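You operate a simulated robot arm through the tools that you are given. There is no shell and no other tool.

Carry out the task below with a simulated two-armed robot. There is one attempt and no reset: what you move stays moved.

## Task
Band the purple and yellow notes in white, shut them in the note box, switch the banding machine off.
Fine: at counter 24; one band each.

Only the result counts: the job must be done as asked and must still hold three seconds after the hand-in. Knocking over, shifting, dropping, spilling or breaking anything else fails it.

## Robot
Two 6-joint arms with two-finger parallel grippers on one trunk that stands fixed in place. Base frame: the origin is at the foot of the trunk, x ahead of it, y to its left, z up; the work surface is at about z = 78.2. Units: cm, degrees, N and s.
The left shoulder is at [8, 21.6, 161], the right one opposite. With the tool pointing down near the work surface each hand reaches from about 10 to 62 cm from the base axis, measured 20 degrees to its own side. Payload 3.43 kg a hand.
The tool frame of a hand sits at the grasp point between the pads (the TCP): z along the fingers, y along the line on which they close. The tips reach 3 cm beyond it. Largest opening 9.4 cm; finger width 2.8, thickness 1; the body of the gripper, 5 by 9.6 cm, starts 5.5 cm behind the TCP.
Orientation is told as [roll, pitch, yaw] about the base's x, y, z axes, in that order, counted from this pose: with the fingers straight down and closing along the base's y, the tool's x points along the base's -x, its y along +y and its z along -z.

## Interface
- The arms move only by the tool send_rows. It takes "left_motion", "right_motion" or both (then of equal length, played together; a hand with none holds still); each is a list of rows, each an object of numbers (a shift or turn left out is 0, a gripper value left out holds the last): "x", "y", "z": the shift along the base's x, y, z in cm; "wx", "wy", "wz": the turn, a rotation vector about the base's x, y, z in degrees; "hand": the gripper command, from -1 (shut) to 1 (fully open), values between in proportion. In form: [{"x": .., "y": .., "z": .., "wx": .., "wy": .., "wz": .., "hand": ..}, ...]. A call has 1 to 20 rows; each row shifts and turns the commanded pose from where the row before left it. A row lasts 0.2 s, in which the tool goes at most 5 cm and 8.6 degrees; a call with a longer step from one row to the next is refused whole, and so is a gripper value outside its range. A pose out of reach is approached as far as the arm can. The call stops where the force on the tool passes 60 N (or 10 N more than at its start, if that is more) or the arm is blocked; 0.2 s more then pass. Each finger travels about 7.2 cm/s and halts on what it meets, pressing with about 43 N; the grip force reading is that of the motor and also rises with nothing between the fingers. The clock runs only during rows and for 0.2 s after the last one: add rows that do not move to give the fingers time. It gives the time, the measured TCP pose, the force on the tool (base axes), the opening and the grip force at its end, in the units of the frame above (readings bear some noise), with the torque about the TCP (base axes, N m) and any sound that the robot's microphone picked up.
- Cameras (640 x 400 px; columns grow to the right, rows downward): "scene" is now at [10.49, 1.1, 176.15]; the picture's right is [0.13, -0.99, 0.00], its down [-0.80, -0.11, -0.59] and it looks along [0.58, 0.08, -0.81] (base axes); focal length 351 px, centre (320, 200). "left" rides on the left gripper at [7.6, -1.4, -10.3] in its tool frame; the picture's right is [0.18, 0.98, 0.00], its down [-0.75, 0.14, -0.64] and it looks along [-0.63, 0.12, 0.77] (tool axes); focal length 243 px, centre (320, 200). "right" rides on the right gripper at [7.6, 1.4, -10.3] in its tool frame; the picture's right is [-0.18, 0.98, 0.00], its down [-0.75, -0.14, -0.64] and it looks along [-0.63, -0.12, 0.77] (tool axes); focal length 243 px, centre (320, 200). There is no depth. A picture from a camera that has moved, and an enlarged one, comes with that camera's place and axes in the base frame and with its lens.
- camera(camera): a new picture of that camera. No time passes.
- raise_lower(by): slides the trunk up (or, below 0, down) by that many cm; the arms and the scene camera ride with it, the base frame stays. It gives what a move gives, with no picture.
- aim_head(pan, tilt): turns the head with the scene camera to pan (to the left, within 86 degrees either way) and tilt (down, from -29 to 69), counted from straight ahead of the robot. It gives what a move gives.
- zoom(camera, box): a new picture of the part [left, top, right, bottom] of that camera's present view, enlarged. No time passes.
- job_done(): hands the job in; it is judged then, once.

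Places have to be worked out from the pictures, the camera data and where the tool is seen. Open the grippers and draw the arms clear of the work before you hand the job in, unless the task says otherwise.

The tools are called by a JSON object that holds its "api" and its "payload". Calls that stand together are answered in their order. send_rows: Moves the arms, as the interface text tells. Its arguments: {"type":"object","properties":{"left_motion":{"type":"array","items":{"type":"object","properties":{"x":{"type":"number"},"y":{"type":"number"},"z":{"type":"number"},"wx":{"type":"number"},"wy":{"type":"number"},"wz":{"type":"number"},"hand":{"type":"number"}}}},"right_motion":{"type":"array","items":{"type":"object","properties":{"x":{"type":"number"},"y":{"type":"number"},"z":{"type":"number"},"wx":{"type":"number"},"wy":{"type":"number"},"wz":{"type":"number"},"hand":{"type":"number"}}}}},"required":[]} The other tools are called the same way: raise_lower (by) slides the trunk up or down; aim_head (pan, tilt) turns the head that bears the scene camera; camera (camera) takes a picture; zoom (camera, box) takes an enlarged picture of a part of a camera's view; job_done () hands the job in.

At the start:

```text
time: 0.0
left_tool_pos: [55.98, 30.6, 107.21]
left_ee_rot: [0.0, 0.0, 0.0]
left_wrist_force: [-0.4, 0.4, -0.2]
left_ft_torque: [-0.01, -0.03, -0.01]
left_grip_width: 9.41
left_finger_force: 0.0
right_tool_pos: [58.66, -25.24, 110.1]
right_ee_rot: [0.1, -0.1, 0.0]
right_wrist_force: [0.3, -0.6, -0.2]
right_ft_torque: [0.0, 0.0, 0.0]
right_grip_width: 9.42
right_finger_force: 0.0
trunk travel left (down, up): [-84.0, 0.0]
head pan, tilt: [7.6, 54.0]
```

scene: 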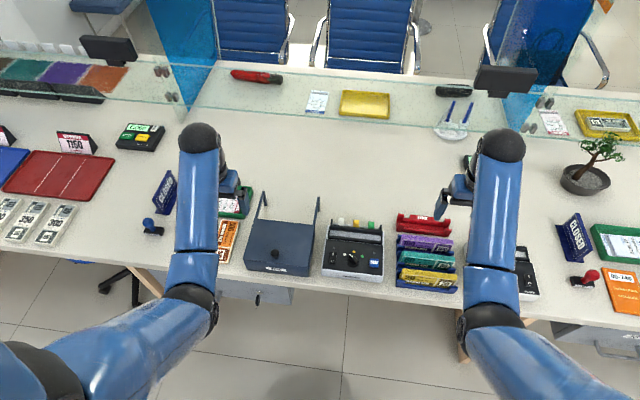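
right: 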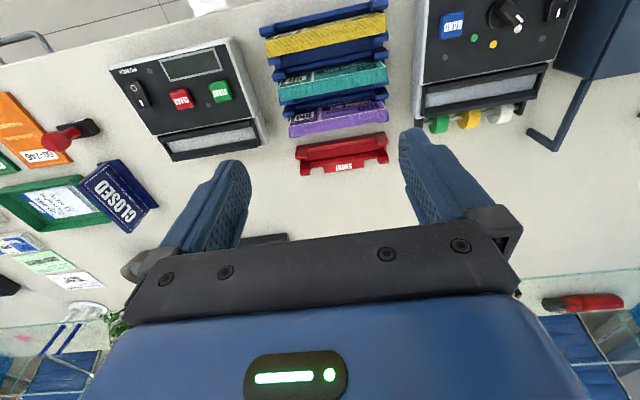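
left: 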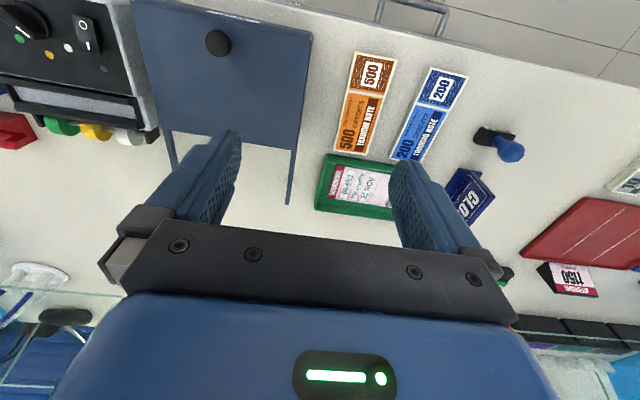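

The pictures show a banding machine in the middle with a selector knob, a note box to its left, and coloured note bundles in stands to its right. I look closer at each.

{"api": "zoom", "payload": {"camera": "scene", "box": [230, 180, 400, 290]}}

{"api": "zoom", "payload": {"camera": "scene", "box": [380, 190, 550, 310]}}

{"api": "zoom", "payload": {"camera": "right", "box": [400, 0, 640, 160]}}

{"api": "zoom", "payload": {"camera": "right", "box": [90, 0, 400, 190]}}

{"api": "zoom", "payload": {"camera": "left", "box": [0, 0, 320, 210]}}

```text
3.64 times, centred on (315, 235) of scene
camera zoom: at [10.49, 1.1, 176.15], right [0.13, -0.99, 0.0], down [-0.8, -0.11, -0.59], along [0.58, 0.08, -0.81], focal length 1276 px, centre (338, 73)
```

zoom: 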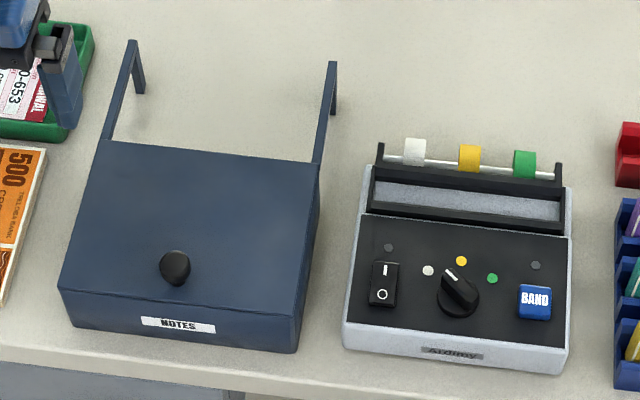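

```text
3.33 times, centred on (465, 250) of scene
camera zoom: at [10.49, 1.1, 176.15], right [0.13, -0.99, 0.0], down [-0.8, -0.11, -0.59], along [0.58, 0.08, -0.81], focal length 1170 px, centre (-163, 33)
```

zoom: 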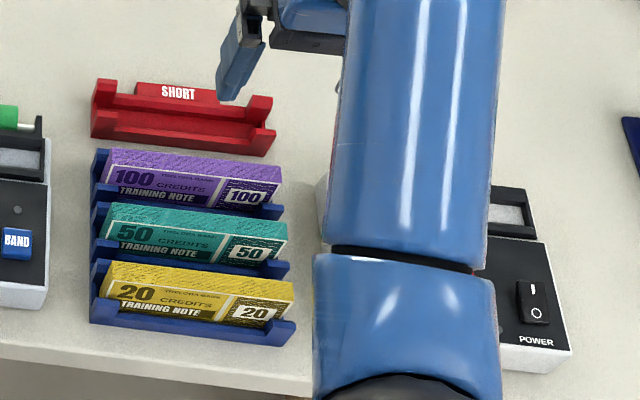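

```text
2.50 times, centred on (520, 80) of right
camera zoom: at [50.96, -23.84, 120.39], right [0.18, 0.98, 0.0], down [0.75, -0.14, 0.64], along [0.63, -0.12, -0.77], focal length 606 px, centre (-180, 500)
```

zoom: 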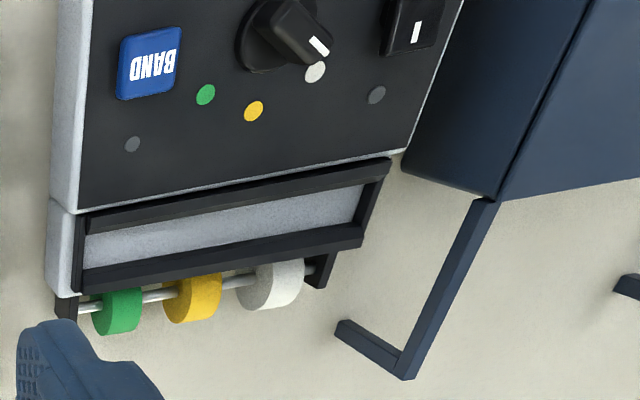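

```text
2.06 times, centred on (245, 95) of right
camera zoom: at [50.96, -23.84, 120.39], right [0.18, 0.98, 0.0], down [0.75, -0.14, 0.64], along [0.63, -0.12, -0.77], focal length 501 px, centre (475, 417)
```

zoom: 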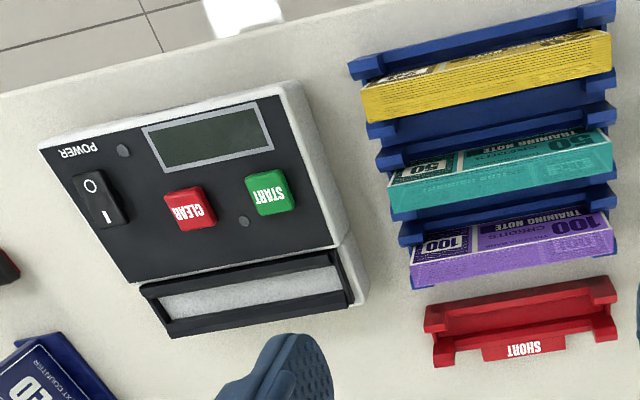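

```text
1.90 times, centred on (160, 105) of left
camera zoom: at [48.42, 29.08, 117.34], right [-0.18, 0.98, 0.0], down [0.75, 0.14, 0.64], along [0.63, 0.12, -0.77], focal length 462 px, centre (625, 381)
```

zoom: 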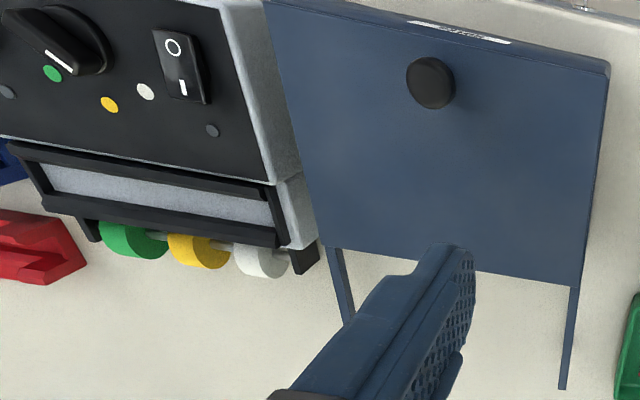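

I'll look at signs and the far surroundings, panning the head left and right.

{"api": "zoom", "payload": {"camera": "scene", "box": [520, 80, 640, 320]}}

{"api": "zoom", "payload": {"camera": "scene", "box": [0, 110, 260, 280]}}

{"api": "zoom", "payload": {"camera": "scene", "box": [200, 50, 560, 180]}}

{"api": "zoom", "payload": {"camera": "left", "box": [310, 20, 640, 300]}}

{"api": "zoom", "payload": {"camera": "right", "box": [0, 80, 180, 380]}}

```text
1.67 times, centred on (580, 200) of scene
camera zoom: at [10.49, 1.1, 176.15], right [0.13, -0.99, 0.0], down [-0.8, -0.11, -0.59], along [0.58, 0.08, -0.81], focal length 585 px, centre (-113, 200)
```

zoom: 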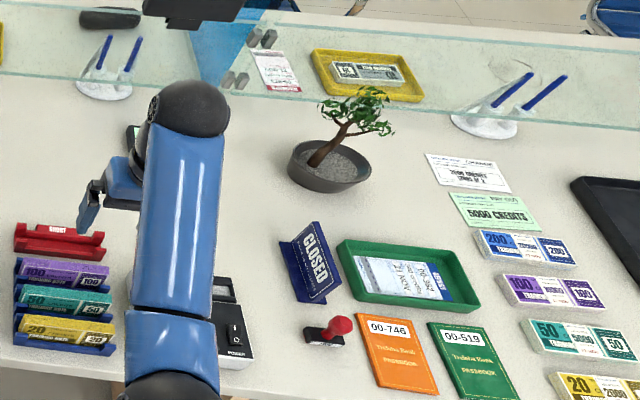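

```text
2.35 times, centred on (130, 195) of scene
camera zoom: at [10.49, 1.1, 176.15], right [0.13, -0.99, 0.0], down [-0.8, -0.11, -0.59], along [0.58, 0.08, -0.81], focal length 826 px, centre (767, 212)
```

zoom: 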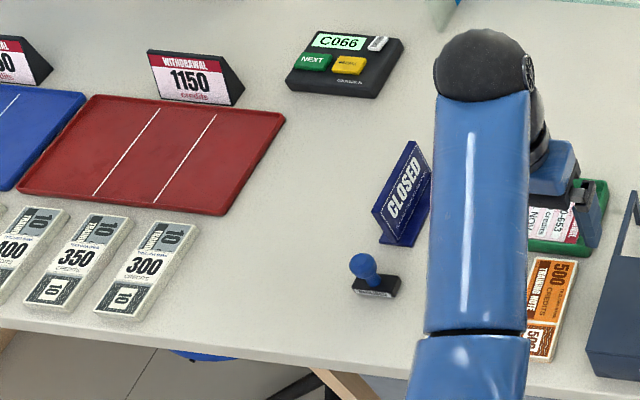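

```text
1.78 times, centred on (380, 115) of scene
camera zoom: at [10.49, 1.1, 176.15], right [0.13, -0.99, 0.0], down [-0.8, -0.11, -0.59], along [0.58, 0.08, -0.81], focal length 624 px, centre (213, 351)
```

zoom: 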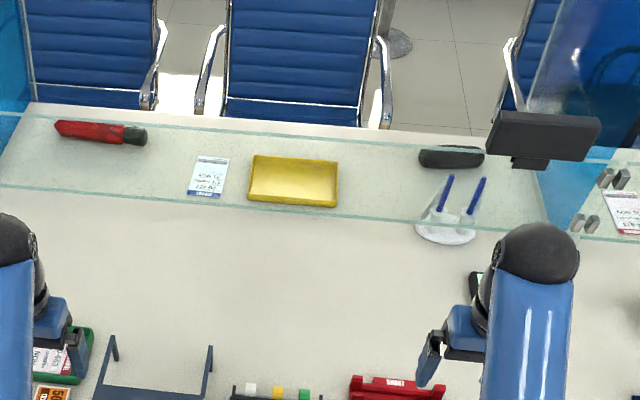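

```text
1.43 times, centred on (475, 160) of left
camera zoom: at [48.42, 29.08, 117.34], right [-0.18, 0.98, 0.0], down [0.75, 0.14, 0.64], along [0.63, 0.12, -0.77], focal length 347 px, centre (99, 257)
```

zoom: 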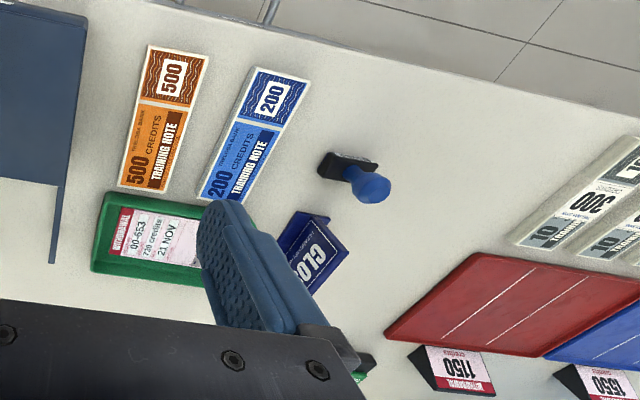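

```text
1.33 times, centred on (90, 230) of right
camera zoom: at [50.96, -23.84, 120.39], right [0.18, 0.98, 0.0], down [0.75, -0.14, 0.64], along [0.63, -0.12, -0.77], focal length 324 px, centre (627, 160)
```

zoom: 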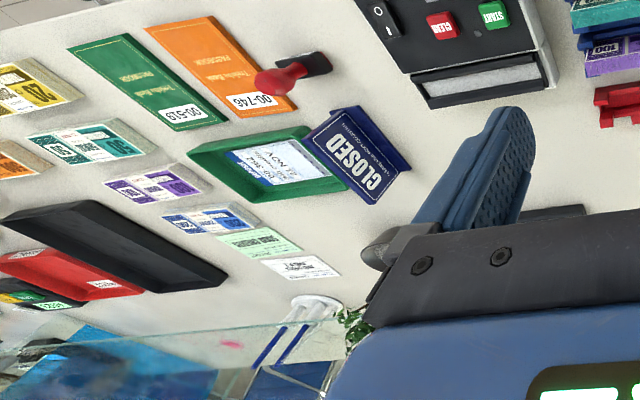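

"Counter 24" most likely means the note-counting machine on the right must read 24 for a pack to be fine, with the red SHORT stand for the others. I estimate purple near (66,-24) and yellow near (55,-24). I pull the right hand back for a clearer view.

{"api": "send_rows", "payload": {"right_motion": [{"x": -4}, {"x": -4}, {"x": -4}, {"x": -3}, {"x": 0}]}}

{"api": "camera", "payload": {"camera": "right"}}

{"api": "camera", "payload": {"camera": "scene"}}

```text
time: 1.2
left_tool_pos: [55.94, 30.63, 107.2]
left_ee_rot: [0.0, 0.0, 0.0]
left_wrist_force: [0.0, -0.3, 0.2]
left_ft_torque: [-0.01, 0.01, 0.02]
left_grip_width: 9.43
left_finger_force: 0.2
right_tool_pos: [45.68, -25.35, 105.0]
right_ee_rot: [0.0, -0.1, 0.0]
right_wrist_force: [0.1, -0.2, -0.4]
right_ft_torque: [0.02, -0.02, 0.0]
right_grip_width: 9.42
right_finger_force: 0.1
right hand out of reach, approached as far as the arm can: row 1, 2, 3, 4
trunk travel left (down, up): [-84.0, 0.0]
head pan, tilt: [7.6, 54.0]
```

```text
taken
camera right: at [37.99, -23.87, 115.16], right [0.18, 0.98, 0.0], down [0.75, -0.14, 0.64], along [0.63, -0.12, -0.76], focal length 243 px, centre (320, 200)
```

right: 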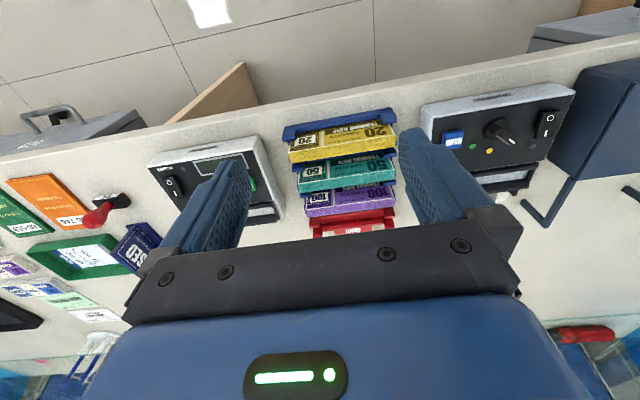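

```text
taken
camera scene: at [10.5, 1.09, 176.15], right [0.13, -0.99, 0.0], down [-0.8, -0.11, -0.59], along [0.58, 0.08, -0.81], focal length 351 px, centre (320, 200)
```

scene: 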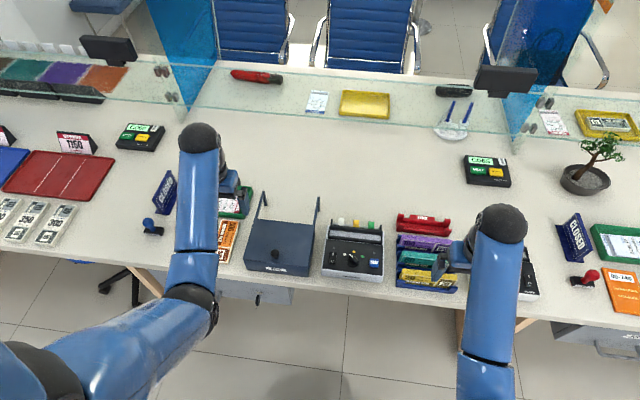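

The machines sit beyond the present reach, so I lower the trunk a little while the hands are still well above the desk.

{"api": "raise_lower", "payload": {"by": -8}}

```text
time: 2.4
left_tool_pos: [56.01, 30.63, 99.16]
left_ee_rot: [0.1, 0.0, -0.1]
left_wrist_force: [-0.2, 0.6, 0.1]
left_ft_torque: [0.01, 0.0, -0.01]
left_grip_width: 9.4
left_finger_force: 0.0
right_tool_pos: [45.63, -25.21, 96.88]
right_ee_rot: [0.0, -0.2, -0.1]
right_wrist_force: [-0.6, -1.4, 0.5]
right_ft_torque: [-0.02, -0.02, 0.0]
right_grip_width: 9.39
right_finger_force: 0.0
trunk travel left (down, up): [-76.0, 8.0]
head pan, tilt: [7.6, 54.0]
```

Raising both hands while moving the right one forward, to keep clear height before lowering the trunk further.

{"api": "send_rows", "payload": {"left_motion": [{"z": 4, "x": 1}, {"z": 4, "x": 1}, {"z": 4, "x": 1}, {"z": 3, "x": 1}, {"z": 0}, {"z": 0}], "right_motion": [{"x": 4, "z": 2, "y": -1}, {"x": 4, "z": 2, "y": -1}, {"x": 4, "z": 3, "y": -1}, {"x": 2, "z": 4, "y": -1}, {"z": 4}, {"z": 0}]}}

{"api": "camera", "payload": {"camera": "scene"}}

```text
refused: row 3 steps farther than a row can; nothing moved
```

```text
taken
camera scene: at [10.46, 1.1, 168.15], right [0.13, -0.99, 0.0], down [-0.8, -0.11, -0.59], along [0.58, 0.08, -0.81], focal length 351 px, centre (320, 200)
```

scene: 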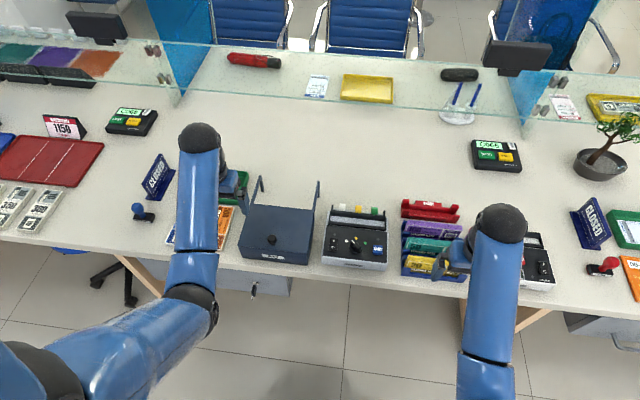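

Same motion with steps inside the limit.

{"api": "send_rows", "payload": {"left_motion": [{"z": 4, "x": 1}, {"z": 4, "x": 1}, {"z": 4, "x": 1}, {"z": 3, "x": 1}, {"z": 0}, {"z": 0}], "right_motion": [{"x": 4, "z": 2, "y": -1}, {"x": 4, "z": 2, "y": -1}, {"x": 3, "z": 3, "y": -1}, {"x": 2, "z": 4, "y": -1}, {"z": 4}, {"z": 0}]}}

{"api": "camera", "payload": {"camera": "right"}}

```text
time: 3.8
left_tool_pos: [64.81, 31.44, 108.4]
left_ee_rot: [-0.1, 0.0, 0.1]
left_wrist_force: [-0.1, -0.8, 0.6]
left_ft_torque: [-0.03, 0.0, -0.01]
left_grip_width: 9.4
left_finger_force: 0.1
left hand out of reach, approached as far as the arm can: row 1, 2, 3, 4
right_tool_pos: [63.05, -29.79, 106.44]
right_ee_rot: [0.0, -0.3, 0.0]
right_wrist_force: [-0.6, 0.6, 0.3]
right_ft_torque: [0.0, 0.0, -0.03]
right_grip_width: 9.4
right_finger_force: 0.0
right hand out of reach, approached as far as the arm can: row 1, 3, 4, 5
trunk travel left (down, up): [-76.0, 8.0]
head pan, tilt: [7.6, 54.0]
```

```text
taken
camera right: at [55.17, -28.41, 116.56], right [0.18, 0.98, 0.0], down [0.75, -0.14, 0.65], along [0.63, -0.12, -0.76], focal length 243 px, centre (320, 200)
```

right: 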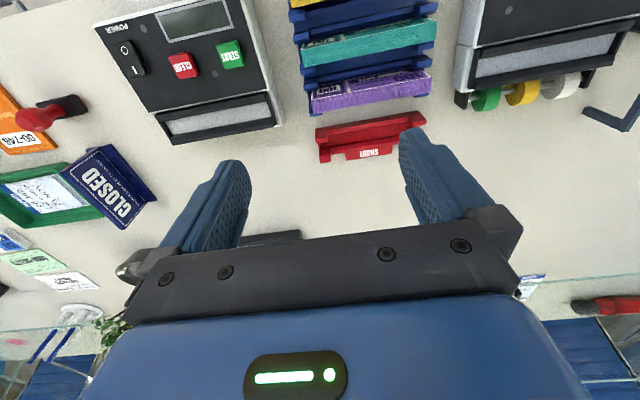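

The hands are limited to roughly 50 cm below the shoulder, so a trunk travel near -14 suits the work. I lower it a further 6 cm and look again.

{"api": "raise_lower", "payload": {"by": -6}}

{"api": "aim_head", "payload": {"pan": 0, "tilt": 55}}

{"api": "camera", "payload": {"camera": "scene"}}

{"api": "zoom", "payload": {"camera": "right", "box": [80, 0, 320, 160]}}

{"api": "zoom", "payload": {"camera": "right", "box": [280, 0, 460, 170]}}

```text
time: 4.8
left_tool_pos: [64.78, 31.51, 102.47]
left_ee_rot: [0.1, 0.0, 0.0]
left_wrist_force: [-0.5, 0.1, 0.3]
left_ft_torque: [0.01, -0.01, -0.02]
left_grip_width: 9.4
left_finger_force: 0.1
right_tool_pos: [63.03, -29.81, 100.4]
right_ee_rot: [0.0, -0.3, 0.0]
right_wrist_force: [0.0, -0.2, 0.0]
right_ft_torque: [-0.01, -0.01, -0.02]
right_grip_width: 9.44
right_finger_force: 0.1
trunk travel left (down, up): [-70.0, 14.0]
head pan, tilt: [7.6, 54.0]
```

```text
time: 5.5
left_tool_pos: [64.88, 31.47, 102.44]
left_ee_rot: [0.1, 0.0, 0.0]
left_wrist_force: [0.0, -0.6, 0.2]
left_ft_torque: [0.01, 0.03, 0.03]
left_grip_width: 9.39
left_finger_force: 0.1
right_tool_pos: [63.16, -29.78, 100.31]
right_ee_rot: [0.0, -0.3, -0.1]
right_wrist_force: [0.0, 0.1, -0.9]
right_ft_torque: [0.0, 0.04, 0.05]
right_grip_width: 9.41
right_finger_force: 0.2
trunk travel left (down, up): [-70.0, 14.0]
head pan, tilt: [0.0, 55.0]
```

```text
taken
camera scene: at [10.44, 0.13, 162.01], right [0.0, -1.0, 0.0], down [-0.82, 0.0, -0.57], along [0.57, 0.0, -0.82], focal length 351 px, centre (320, 200)
```

scene: 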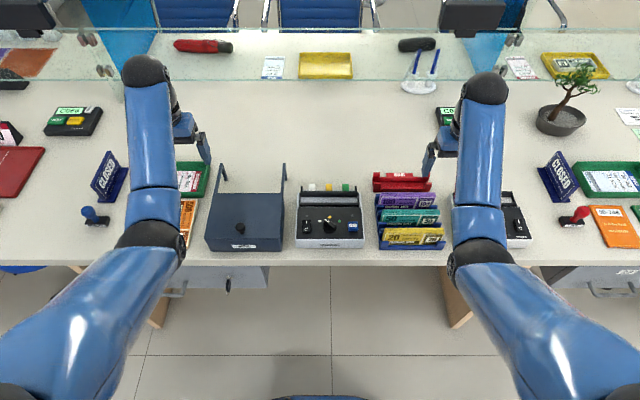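

```text
2.50 times, centred on (200, 80) of right
camera zoom: at [55.18, -28.42, 110.52], right [0.18, 0.98, 0.0], down [0.75, -0.14, 0.65], along [0.63, -0.12, -0.76], focal length 606 px, centre (620, 500)
```

zoom: 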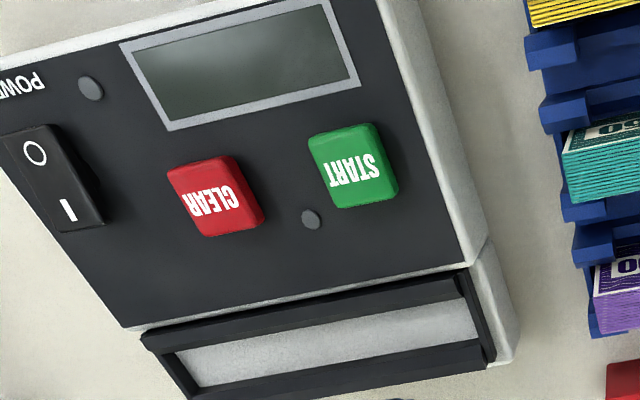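

```text
2.35 times, centred on (370, 85) of right
camera zoom: at [55.18, -28.42, 110.52], right [0.18, 0.98, 0.0], down [0.75, -0.14, 0.65], along [0.63, -0.12, -0.76], focal length 571 px, centre (202, 471)
```

zoom: 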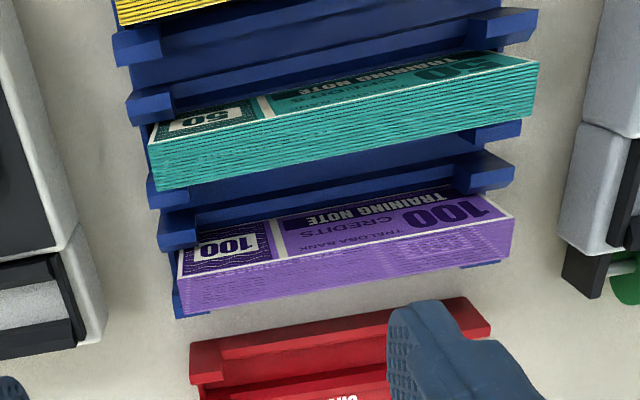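

With the head straight, the machines look square to the base axes. The notes appear to stand on edge in the racks. I zoom in for measurements.

{"api": "zoom", "payload": {"camera": "scene", "box": [365, 165, 455, 255]}}

{"api": "zoom", "payload": {"camera": "scene", "box": [290, 175, 375, 255]}}

{"api": "zoom", "payload": {"camera": "scene", "box": [200, 155, 300, 260]}}

{"api": "zoom", "payload": {"camera": "left", "box": [0, 0, 320, 210]}}

```text
4.44 times, centred on (410, 210) of scene
camera zoom: at [10.44, 0.13, 162.01], right [0.0, -1.0, 0.0], down [-0.82, 0.0, -0.57], along [0.57, 0.0, -0.82], focal length 1559 px, centre (-80, 156)
```

zoom: 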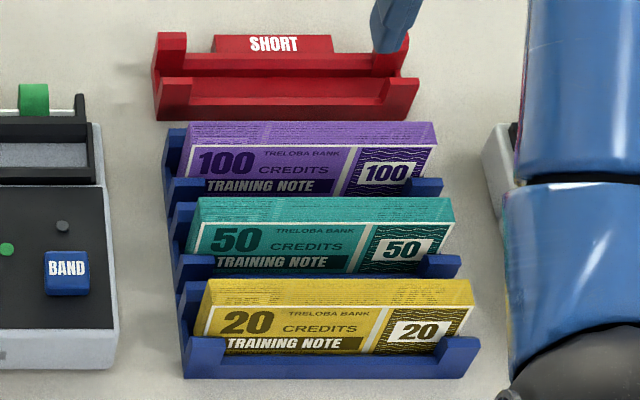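

```text
5.00 times, centred on (332, 215) of scene
camera zoom: at [10.44, 0.13, 162.01], right [0.0, -1.0, 0.0], down [-0.82, 0.0, -0.57], along [0.57, 0.0, -0.82], focal length 1754 px, centre (258, 125)
```

zoom: 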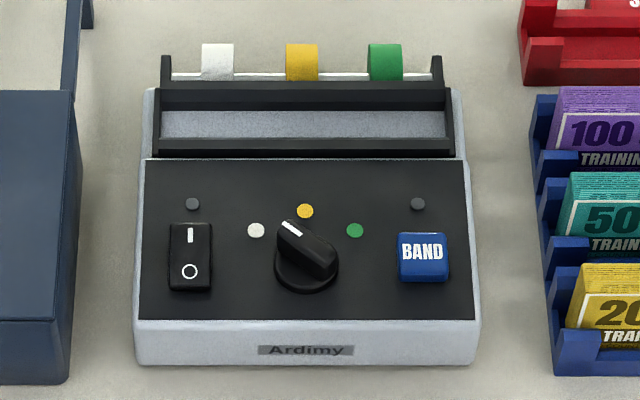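

```text
3.81 times, centred on (250, 208) of scene
camera zoom: at [10.44, 0.13, 162.01], right [0.0, -1.0, 0.0], down [-0.82, 0.0, -0.57], along [0.57, 0.0, -0.82], focal length 1336 px, centre (587, 171)
```

zoom: 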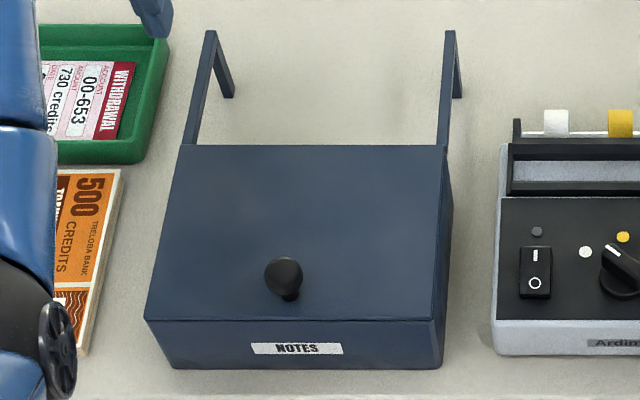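

```text
1.90 times, centred on (160, 105) of left
camera zoom: at [57.22, 29.95, 112.55], right [-0.18, 0.98, 0.0], down [0.75, 0.14, 0.64], along [0.63, 0.12, -0.77], focal length 462 px, centre (625, 381)
```

zoom: 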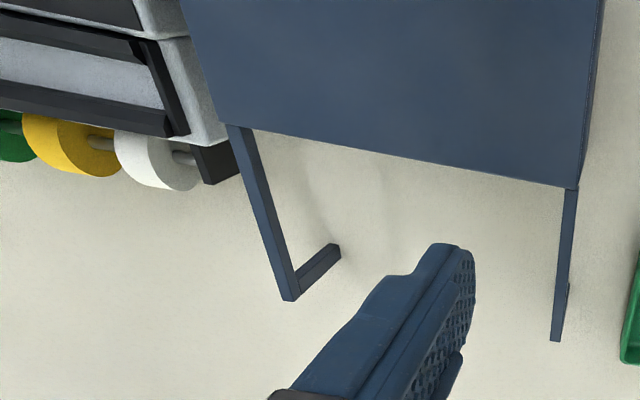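

Everything lies square to the axes, and both machines look unlit (off). I turn the right gripper 90° so that its fingers close along x, hovering over the racks.

{"api": "send_rows", "payload": {"right_motion": [{"wz": 8.2, "y": 0.5}, {"wz": 8.2, "y": 0.5}, {"wz": 8.2, "y": 0.5}, {"wz": 8.2, "y": 0.5}, {"wz": 8.2, "y": 0.5}, {"wz": 8.2, "y": 0.5}, {"wz": 8.2, "y": 0.5}, {"wz": 8.2, "y": 0.5}, {"wz": 8.2, "y": 0.5}, {"wz": 8.1, "y": 0.5}, {"wz": 8.1}, {}]}}

{"api": "camera", "payload": {"camera": "right"}}

{"api": "camera", "payload": {"camera": "scene"}}

```text
time: 8.1
left_tool_pos: [64.7, 31.52, 102.37]
left_ee_rot: [0.1, -0.1, -0.1]
left_wrist_force: [0.3, -0.1, -0.3]
left_ft_torque: [0.0, -0.01, -0.01]
left_grip_width: 9.44
left_finger_force: 0.1
right_tool_pos: [63.22, -24.9, 100.02]
right_ee_rot: [-0.1, -0.3, 90.1]
right_wrist_force: [-0.4, 0.2, -0.2]
right_ft_torque: [0.01, 0.0, -0.01]
right_grip_width: 9.41
right_finger_force: 0.1
right hand out of reach, approached as far as the arm can: row 8
trunk travel left (down, up): [-70.0, 14.0]
head pan, tilt: [0.0, 55.0]
```

```text
taken
camera right: at [61.7, -32.53, 110.2], right [-0.98, 0.18, 0.0], down [0.14, 0.75, 0.65], along [0.12, 0.64, -0.76], focal length 243 px, centre (320, 200)
```

right: 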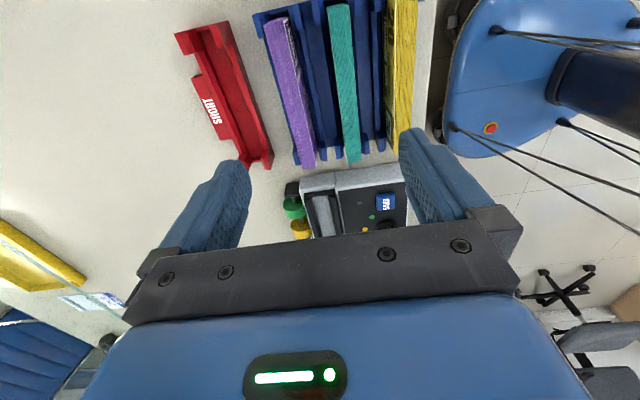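

```text
taken
camera scene: at [10.46, 0.12, 162.01], right [0.0, -1.0, 0.0], down [-0.82, 0.0, -0.57], along [0.57, 0.0, -0.82], focal length 351 px, centre (320, 200)
```

scene: 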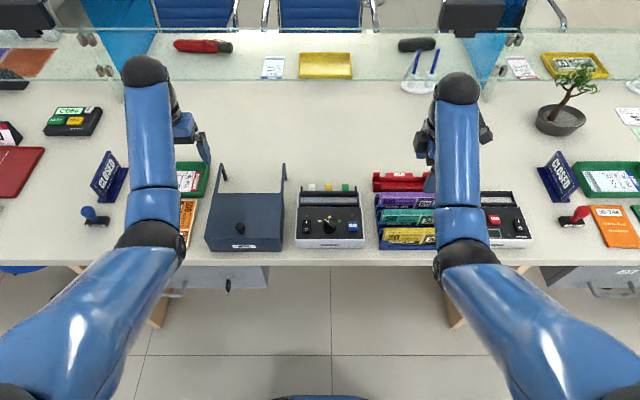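

Now the pack tops are visible end-on; I zoom for the pack positions and thickness, and the counter in the scene view.

{"api": "zoom", "payload": {"camera": "right", "box": [240, 0, 440, 180]}}

{"api": "zoom", "payload": {"camera": "scene", "box": [430, 170, 540, 260]}}

{"api": "zoom", "payload": {"camera": "right", "box": [270, 150, 420, 250]}}

```text
2.22 times, centred on (340, 90) of right
camera zoom: at [61.7, -32.53, 110.2], right [-0.98, 0.18, 0.0], down [0.14, 0.75, 0.65], along [0.12, 0.64, -0.76], focal length 539 px, centre (276, 444)
```

zoom: 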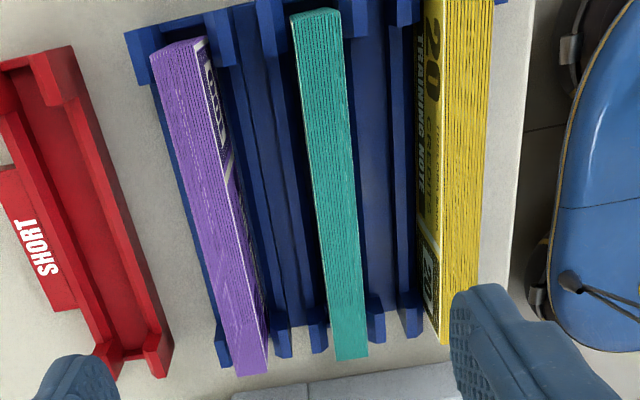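

```text
4.44 times, centred on (485, 215) of scene
camera zoom: at [10.46, 0.12, 162.01], right [0.0, -1.0, 0.0], down [-0.82, 0.0, -0.57], along [0.57, 0.0, -0.82], focal length 1559 px, centre (-413, 133)
```

zoom: 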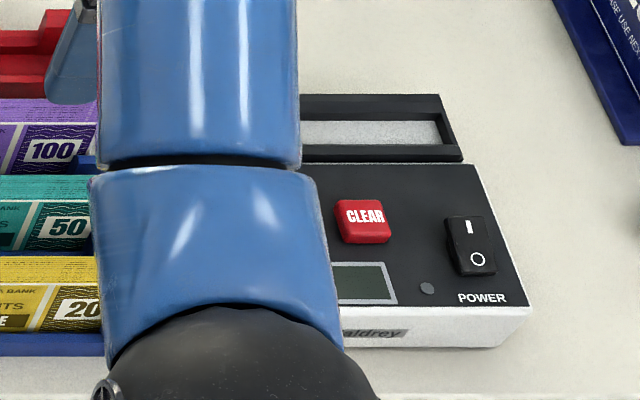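

```text
4.00 times, centred on (345, 200) of right
camera zoom: at [61.7, -32.53, 110.2], right [-0.98, 0.18, 0.0], down [0.14, 0.75, 0.65], along [0.12, 0.64, -0.76], focal length 970 px, centre (220, 200)
```

zoom: 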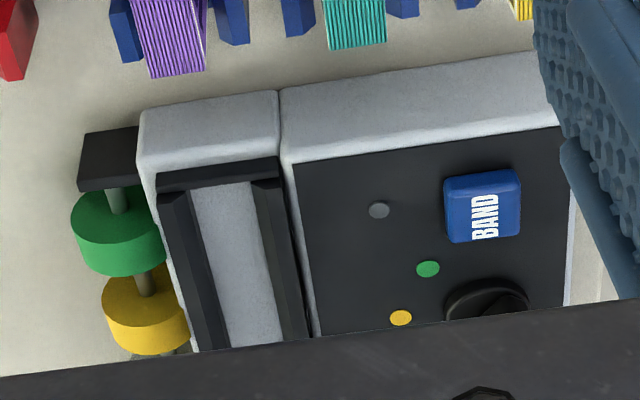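

Packs stand upright: purple top about x 65.1–67.2, z≈84.3; yellow x≈54.5–56.4; both centred at y≈-24. I shift the right hand over the banding machine so that I can see the counter clear of the arm.

{"api": "send_rows", "payload": {"right_motion": [{"y": 4}, {"y": 4}, {"y": 4}, {"y": 4}, {}]}}

{"api": "zoom", "payload": {"camera": "scene", "box": [370, 160, 550, 270]}}

{"api": "zoom", "payload": {"camera": "scene", "box": [440, 180, 540, 255]}}

{"api": "camera", "payload": {"camera": "right"}}

```text
time: 9.3
left_tool_pos: [64.8, 31.57, 102.3]
left_ee_rot: [0.1, 0.1, 0.0]
left_wrist_force: [0.0, 0.3, 0.7]
left_ft_torque: [-0.03, 0.0, 0.03]
left_grip_width: 9.39
left_finger_force: 0.0
right_tool_pos: [63.13, -8.71, 100.05]
right_ee_rot: [0.1, -0.3, 90.0]
right_wrist_force: [-0.5, 0.9, 0.4]
right_ft_torque: [-0.01, -0.02, -0.01]
right_grip_width: 9.4
right_finger_force: 0.0
trunk travel left (down, up): [-70.0, 14.0]
head pan, tilt: [0.0, 55.0]
```

```text
3.56 times, centred on (460, 215) of scene
camera zoom: at [10.47, 0.11, 162.01], right [0.0, -1.0, 0.0], down [-0.82, 0.0, -0.57], along [0.57, 0.0, -0.82], focal length 1247 px, centre (-178, 147)
```

zoom: 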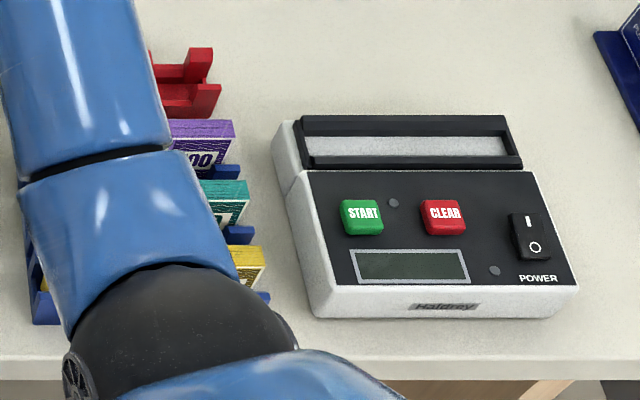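

```text
5.33 times, centred on (490, 218) of scene
camera zoom: at [10.47, 0.11, 162.01], right [0.0, -1.0, 0.0], down [-0.82, 0.0, -0.57], along [0.57, 0.0, -0.82], focal length 1871 px, centre (-587, 107)
```

zoom: 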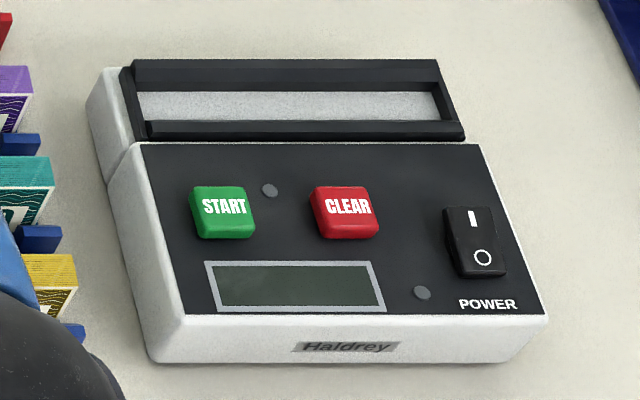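

```text
taken
camera right: at [61.68, -16.44, 110.3], right [-0.98, 0.18, 0.0], down [0.14, 0.75, 0.65], along [0.12, 0.63, -0.76], focal length 243 px, centre (320, 200)
```

right: 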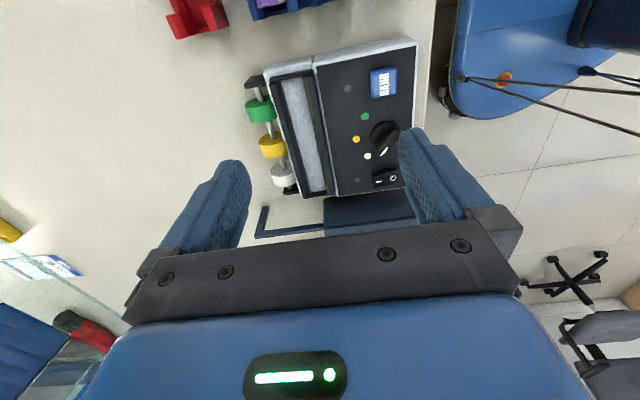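

I zoom into the right camera's view of the banding machine for slot, knob and switch positions.

{"api": "zoom", "payload": {"camera": "right", "box": [235, 30, 435, 210]}}

{"api": "zoom", "payload": {"camera": "right", "box": [330, 90, 420, 200]}}

```text
2.22 times, centred on (335, 120) of right
camera zoom: at [61.68, -16.44, 110.3], right [-0.98, 0.18, 0.0], down [0.14, 0.75, 0.65], along [0.12, 0.63, -0.76], focal length 539 px, centre (287, 378)
```

zoom: 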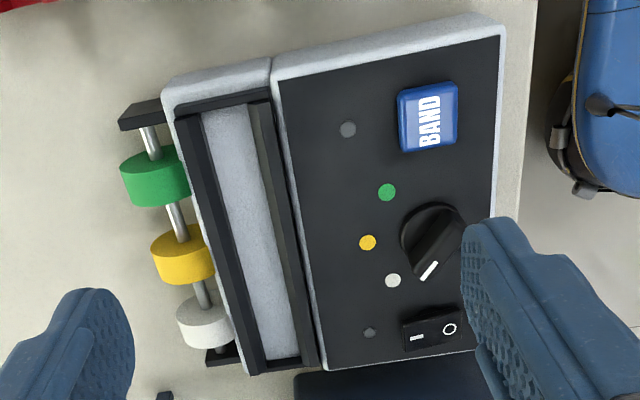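

```text
3.64 times, centred on (375, 145) of right
camera zoom: at [61.68, -16.44, 110.3], right [-0.98, 0.18, 0.0], down [0.14, 0.75, 0.65], along [0.12, 0.63, -0.76], focal length 882 px, centre (120, 400)
```

zoom: 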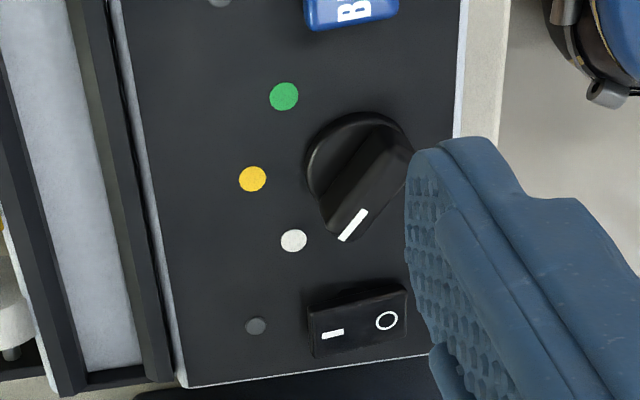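

The knob pointer already lines up with the white dot. Counter rocker "|" end is near (58.3,-51.4); I close the right gripper and travel there high.

{"api": "send_rows", "payload": {"right_motion": [{"y": -4.9, "hand": -1}, {"y": -4.9}, {"y": -4.9}, {"y": -4.9}, {"y": -4.9}, {"y": -4.9}, {"y": -4.9}, {"y": -4.8, "x": -1}, {"y": -3.6, "x": -3.2}, {"x": -0.6, "z": -3}, {"z": -3}, {}]}}

{"api": "camera", "payload": {"camera": "scene"}}

{"api": "camera", "payload": {"camera": "right"}}

```text
time: 11.9
left_tool_pos: [64.82, 31.39, 102.34]
left_ee_rot: [0.0, 0.0, 0.0]
left_wrist_force: [0.0, 0.4, -1.0]
left_ft_torque: [-0.01, -0.01, 0.01]
left_grip_width: 9.42
left_finger_force: 0.1
right_tool_pos: [58.39, -51.58, 94.09]
right_ee_rot: [0.0, -0.3, 90.1]
right_wrist_force: [-0.1, -0.4, 0.0]
right_ft_torque: [0.03, -0.01, 0.0]
right_grip_width: 0.0
right_finger_force: 32.8
trunk travel left (down, up): [-70.0, 14.0]
head pan, tilt: [0.0, 55.0]
```

```text
taken
camera scene: at [10.42, 0.08, 162.02], right [0.0, -1.0, 0.0], down [-0.82, 0.0, -0.57], along [0.57, 0.0, -0.82], focal length 351 px, centre (320, 200)
```

scene: 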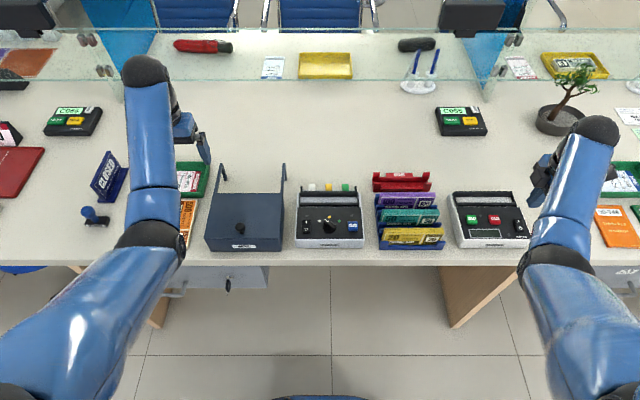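

```text
taken
camera right: at [56.81, -59.31, 104.34], right [-0.98, 0.18, 0.0], down [0.14, 0.75, 0.65], along [0.12, 0.64, -0.76], focal length 243 px, centre (320, 200)
```

right: 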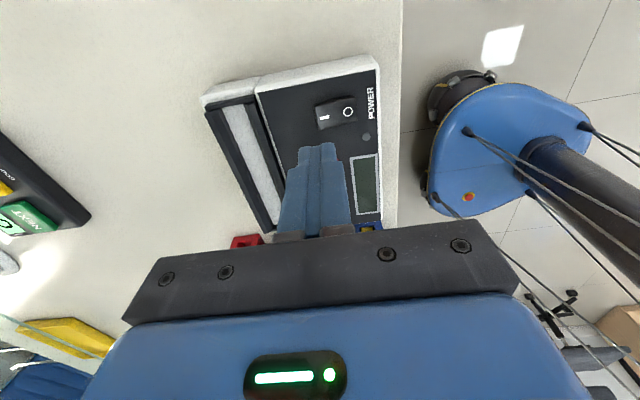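

Tip is directly over the "|" end (rocker |≈58.0, O≈56.0, y≈-51.5). I descend, slow at the end.

{"api": "send_rows", "payload": {"right_motion": [{"z": -2, "x": 0.1}, {"z": -2}, {"z": -0.5}, {"z": -0.4}, {"z": -0.4}, {"z": -0.3}, {}]}}

{"api": "zoom", "payload": {"camera": "scene", "box": [440, 170, 560, 260]}}

{"api": "zoom", "payload": {"camera": "right", "box": [200, 50, 420, 240]}}

```text
time: 13.5
left_tool_pos: [64.67, 31.44, 102.29]
left_ee_rot: [0.0, 0.0, 0.0]
left_wrist_force: [0.2, -0.3, -0.4]
left_ft_torque: [-0.01, 0.01, 0.01]
left_grip_width: 9.41
left_finger_force: 0.1
right_tool_pos: [58.52, -51.46, 88.43]
right_ee_rot: [0.0, -0.2, 90.0]
right_wrist_force: [0.0, 0.4, 0.1]
right_ft_torque: [0.05, -0.02, 0.0]
right_grip_width: 0.01
right_finger_force: 32.6
trunk travel left (down, up): [-70.0, 14.0]
head pan, tilt: [0.0, 55.0]
```

```text
4.44 times, centred on (500, 215) of scene
camera zoom: at [10.46, 0.12, 162.01], right [0.0, -1.0, 0.0], down [-0.82, 0.0, -0.57], along [0.57, 0.0, -0.82], focal length 1559 px, centre (-480, 133)
```

zoom: 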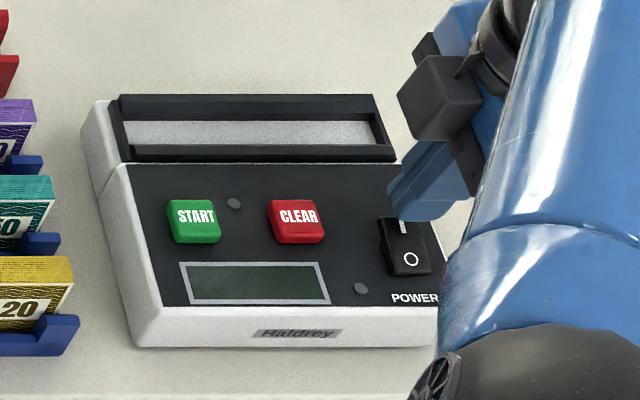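

```text
2.11 times, centred on (310, 145) of right
camera zoom: at [56.98, -59.19, 98.66], right [-0.98, 0.18, 0.0], down [0.14, 0.75, 0.65], along [0.12, 0.63, -0.76], focal length 511 px, centre (341, 316)
```

zoom: 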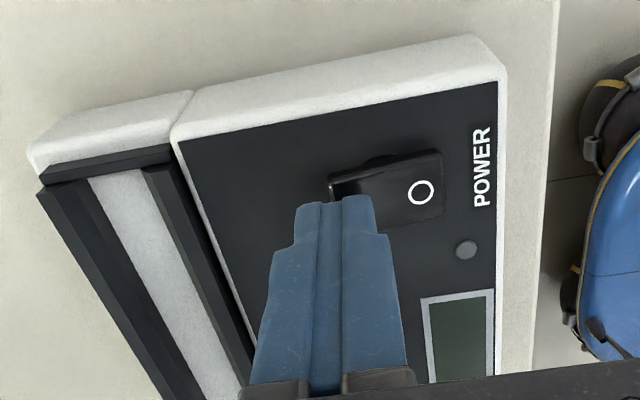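

Tip at about z 85.4, no contact yet. Continue down in small steps.

{"api": "send_rows", "payload": {"right_motion": [{"z": -0.3}, {"z": -0.3}, {"z": -0.3}, {"z": -0.3}, {}]}}

{"api": "zoom", "payload": {"camera": "scene", "box": [440, 170, 560, 260]}}

```text
time: 14.7
left_tool_pos: [64.82, 31.39, 102.41]
left_ee_rot: [-0.1, 0.0, 0.0]
left_wrist_force: [0.5, 1.0, -0.3]
left_ft_torque: [0.02, -0.01, 0.0]
left_grip_width: 9.38
left_finger_force: 0.0
right_tool_pos: [58.48, -51.4, 87.2]
right_ee_rot: [0.0, -0.2, 89.9]
right_wrist_force: [0.5, -0.3, 1.0]
right_ft_torque: [-0.04, 0.0, 0.02]
right_grip_width: 0.03
right_finger_force: 32.9
trunk travel left (down, up): [-70.0, 14.0]
head pan, tilt: [0.0, 55.0]
```

```text
4.44 times, centred on (500, 215) of scene
camera zoom: at [10.46, 0.12, 162.01], right [0.0, -1.0, 0.0], down [-0.82, 0.0, -0.57], along [0.57, 0.0, -0.82], focal length 1559 px, centre (-480, 133)
```

zoom: 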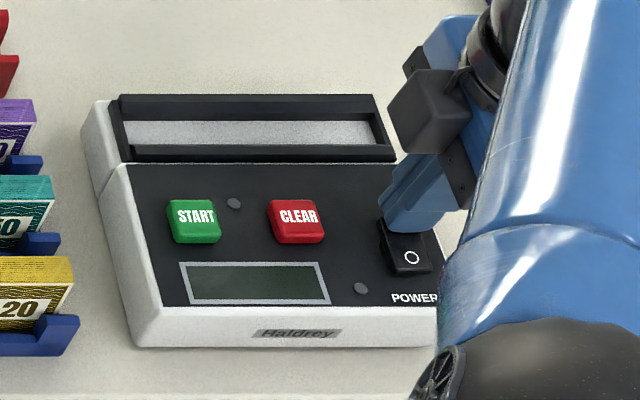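

Tip at z≈84.2, still free. I go on by 0.25 cm steps.

{"api": "send_rows", "payload": {"right_motion": [{"z": -0.25}, {"z": -0.25}, {"z": -0.25}, {}]}}

{"api": "zoom", "payload": {"camera": "scene", "box": [440, 170, 560, 260]}}

```text
time: 15.7
left_tool_pos: [64.5, 31.63, 102.62]
left_ee_rot: [-0.1, -0.3, -0.1]
left_wrist_force: [-0.1, -0.3, 0.4]
left_ft_torque: [0.04, 0.0, 0.0]
left_grip_width: 9.38
left_finger_force: 0.1
right_tool_pos: [58.61, -51.44, 87.13]
right_ee_rot: [-0.5, 0.1, 90.0]
right_wrist_force: [2.0, -0.7, 29.7]
right_ft_torque: [0.0, 0.21, 0.02]
right_grip_width: 0.01
right_finger_force: 33.3
trunk travel left (down, up): [-70.0, 14.0]
head pan, tilt: [0.0, 55.0]
```

```text
4.44 times, centred on (500, 215) of scene
camera zoom: at [10.04, 0.49, 162.07], right [0.0, -1.0, 0.0], down [-0.82, 0.0, -0.58], along [0.58, 0.0, -0.82], focal length 1559 px, centre (-480, 133)
```

zoom: 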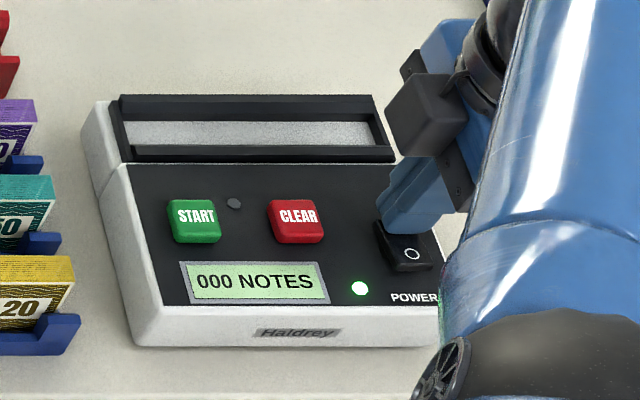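

The counter is on and reads "000 NOTES". I raise the hand and go over the purple pack with the fingers part open.

{"api": "send_rows", "payload": {"right_motion": [{"z": 3}, {"z": 4.5}, {"z": 2, "y": 4, "x": 1, "hand": 0.1}, {"y": 4.5, "x": 1.5}, {"y": 4.5, "x": 1.5}, {"y": 4.5, "x": 1.5}, {"y": 4.5, "x": 1.5}, {"y": 4.5, "x": 0.6}, {"y": 1}, {"z": -4}, {}]}}

{"api": "camera", "payload": {"camera": "right"}}

{"api": "zoom", "payload": {"camera": "scene", "box": [365, 150, 535, 260]}}

```text
time: 18.1
left_tool_pos: [64.88, 31.5, 102.36]
left_ee_rot: [0.0, 0.0, 0.1]
left_wrist_force: [-0.5, 0.3, 0.5]
left_ft_torque: [0.02, 0.0, -0.03]
left_grip_width: 9.39
left_finger_force: 0.2
right_tool_pos: [65.91, -24.12, 92.04]
right_ee_rot: [0.0, -0.2, 89.9]
right_wrist_force: [-0.2, 0.7, 0.3]
right_ft_torque: [0.01, -0.01, -0.03]
right_grip_width: 5.17
right_finger_force: 0.2
trunk travel left (down, up): [-70.0, 14.0]
head pan, tilt: [0.0, 55.0]
```

```text
taken
camera right: at [64.51, -31.68, 102.25], right [-0.98, 0.18, 0.0], down [0.14, 0.75, 0.65], along [0.12, 0.63, -0.76], focal length 243 px, centre (320, 200)
```

right: 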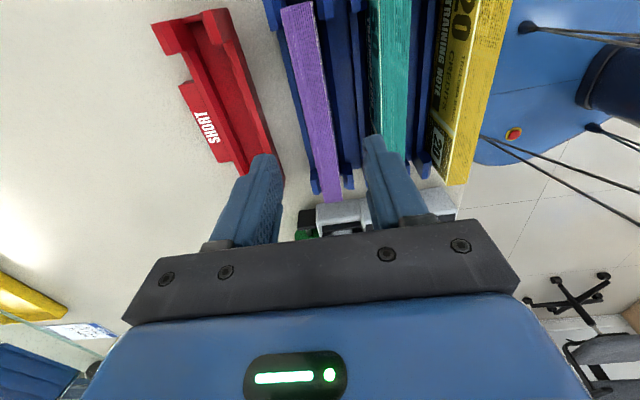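

```text
3.64 times, centred on (450, 205) of scene
camera zoom: at [10.49, 0.16, 162.01], right [0.0, -1.0, 0.0], down [-0.82, 0.0, -0.57], along [0.57, 0.0, -0.82], focal length 1276 px, centre (-153, 182)
```

zoom: 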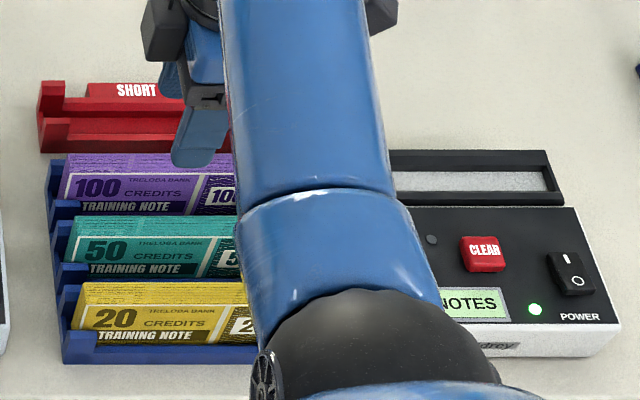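

Purple pack centre computes to x≈66.0, y≈-23.8, top z≈84.3. I descend to straddle it, then close.

{"api": "send_rows", "payload": {"right_motion": [{"z": -3, "x": 0.1, "y": 0.2}, {"z": -2}, {"z": -1}, {"z": -0.7}, {"z": -0.5}, {}]}}

{"api": "camera", "payload": {"camera": "right"}}

{"api": "zoom", "payload": {"camera": "scene", "box": [370, 165, 450, 245]}}

```text
time: 19.5
left_tool_pos: [64.75, 31.42, 102.36]
left_ee_rot: [0.0, 0.0, 0.0]
left_wrist_force: [-0.5, 0.1, 0.2]
left_ft_torque: [-0.01, -0.03, -0.01]
left_grip_width: 9.39
left_finger_force: 0.0
right_tool_pos: [66.16, -23.71, 84.81]
right_ee_rot: [0.1, -0.3, 90.0]
right_wrist_force: [0.4, -0.2, -0.3]
right_ft_torque: [0.0, -0.01, -0.01]
right_grip_width: 5.17
right_finger_force: 0.1
trunk travel left (down, up): [-70.0, 14.0]
head pan, tilt: [0.0, 55.0]
```

```text
taken
camera right: at [64.58, -31.51, 95.03], right [-0.98, 0.18, 0.0], down [0.14, 0.75, 0.65], along [0.12, 0.63, -0.76], focal length 243 px, centre (320, 200)
```

right: 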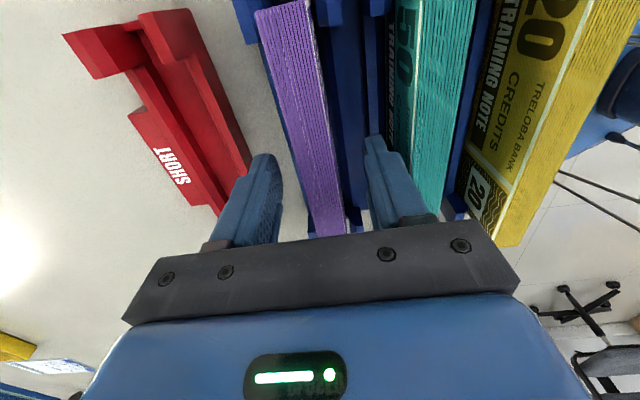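

```text
5.00 times, centred on (410, 205) of scene
camera zoom: at [10.44, 0.14, 162.01], right [0.0, -1.0, 0.0], down [-0.82, 0.0, -0.57], along [0.57, 0.0, -0.82], focal length 1754 px, centre (-130, 175)
```

zoom: 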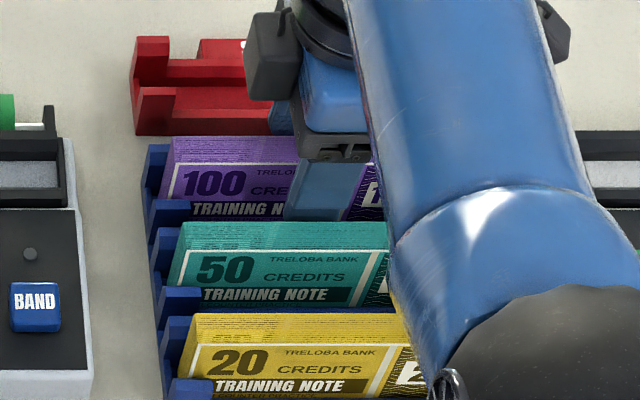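

The pack is centred between the fingers. I close the gripper on it.

{"api": "send_rows", "payload": {"right_motion": [{"hand": -1}, {}, {}, {}]}}

```text
time: 20.5
left_tool_pos: [64.72, 31.54, 102.25]
left_ee_rot: [0.1, 0.0, 0.0]
left_wrist_force: [-0.5, 0.3, 0.5]
left_ft_torque: [-0.01, 0.01, -0.07]
left_grip_width: 9.4
left_finger_force: 0.1
right_tool_pos: [66.18, -23.84, 84.7]
right_ee_rot: [0.0, -0.3, 90.0]
right_wrist_force: [-0.6, 0.7, -0.7]
right_ft_torque: [-0.01, 0.0, -0.02]
right_grip_width: 2.17
right_finger_force: 43.0
trunk travel left (down, up): [-70.0, 14.0]
head pan, tilt: [0.0, 55.0]
```

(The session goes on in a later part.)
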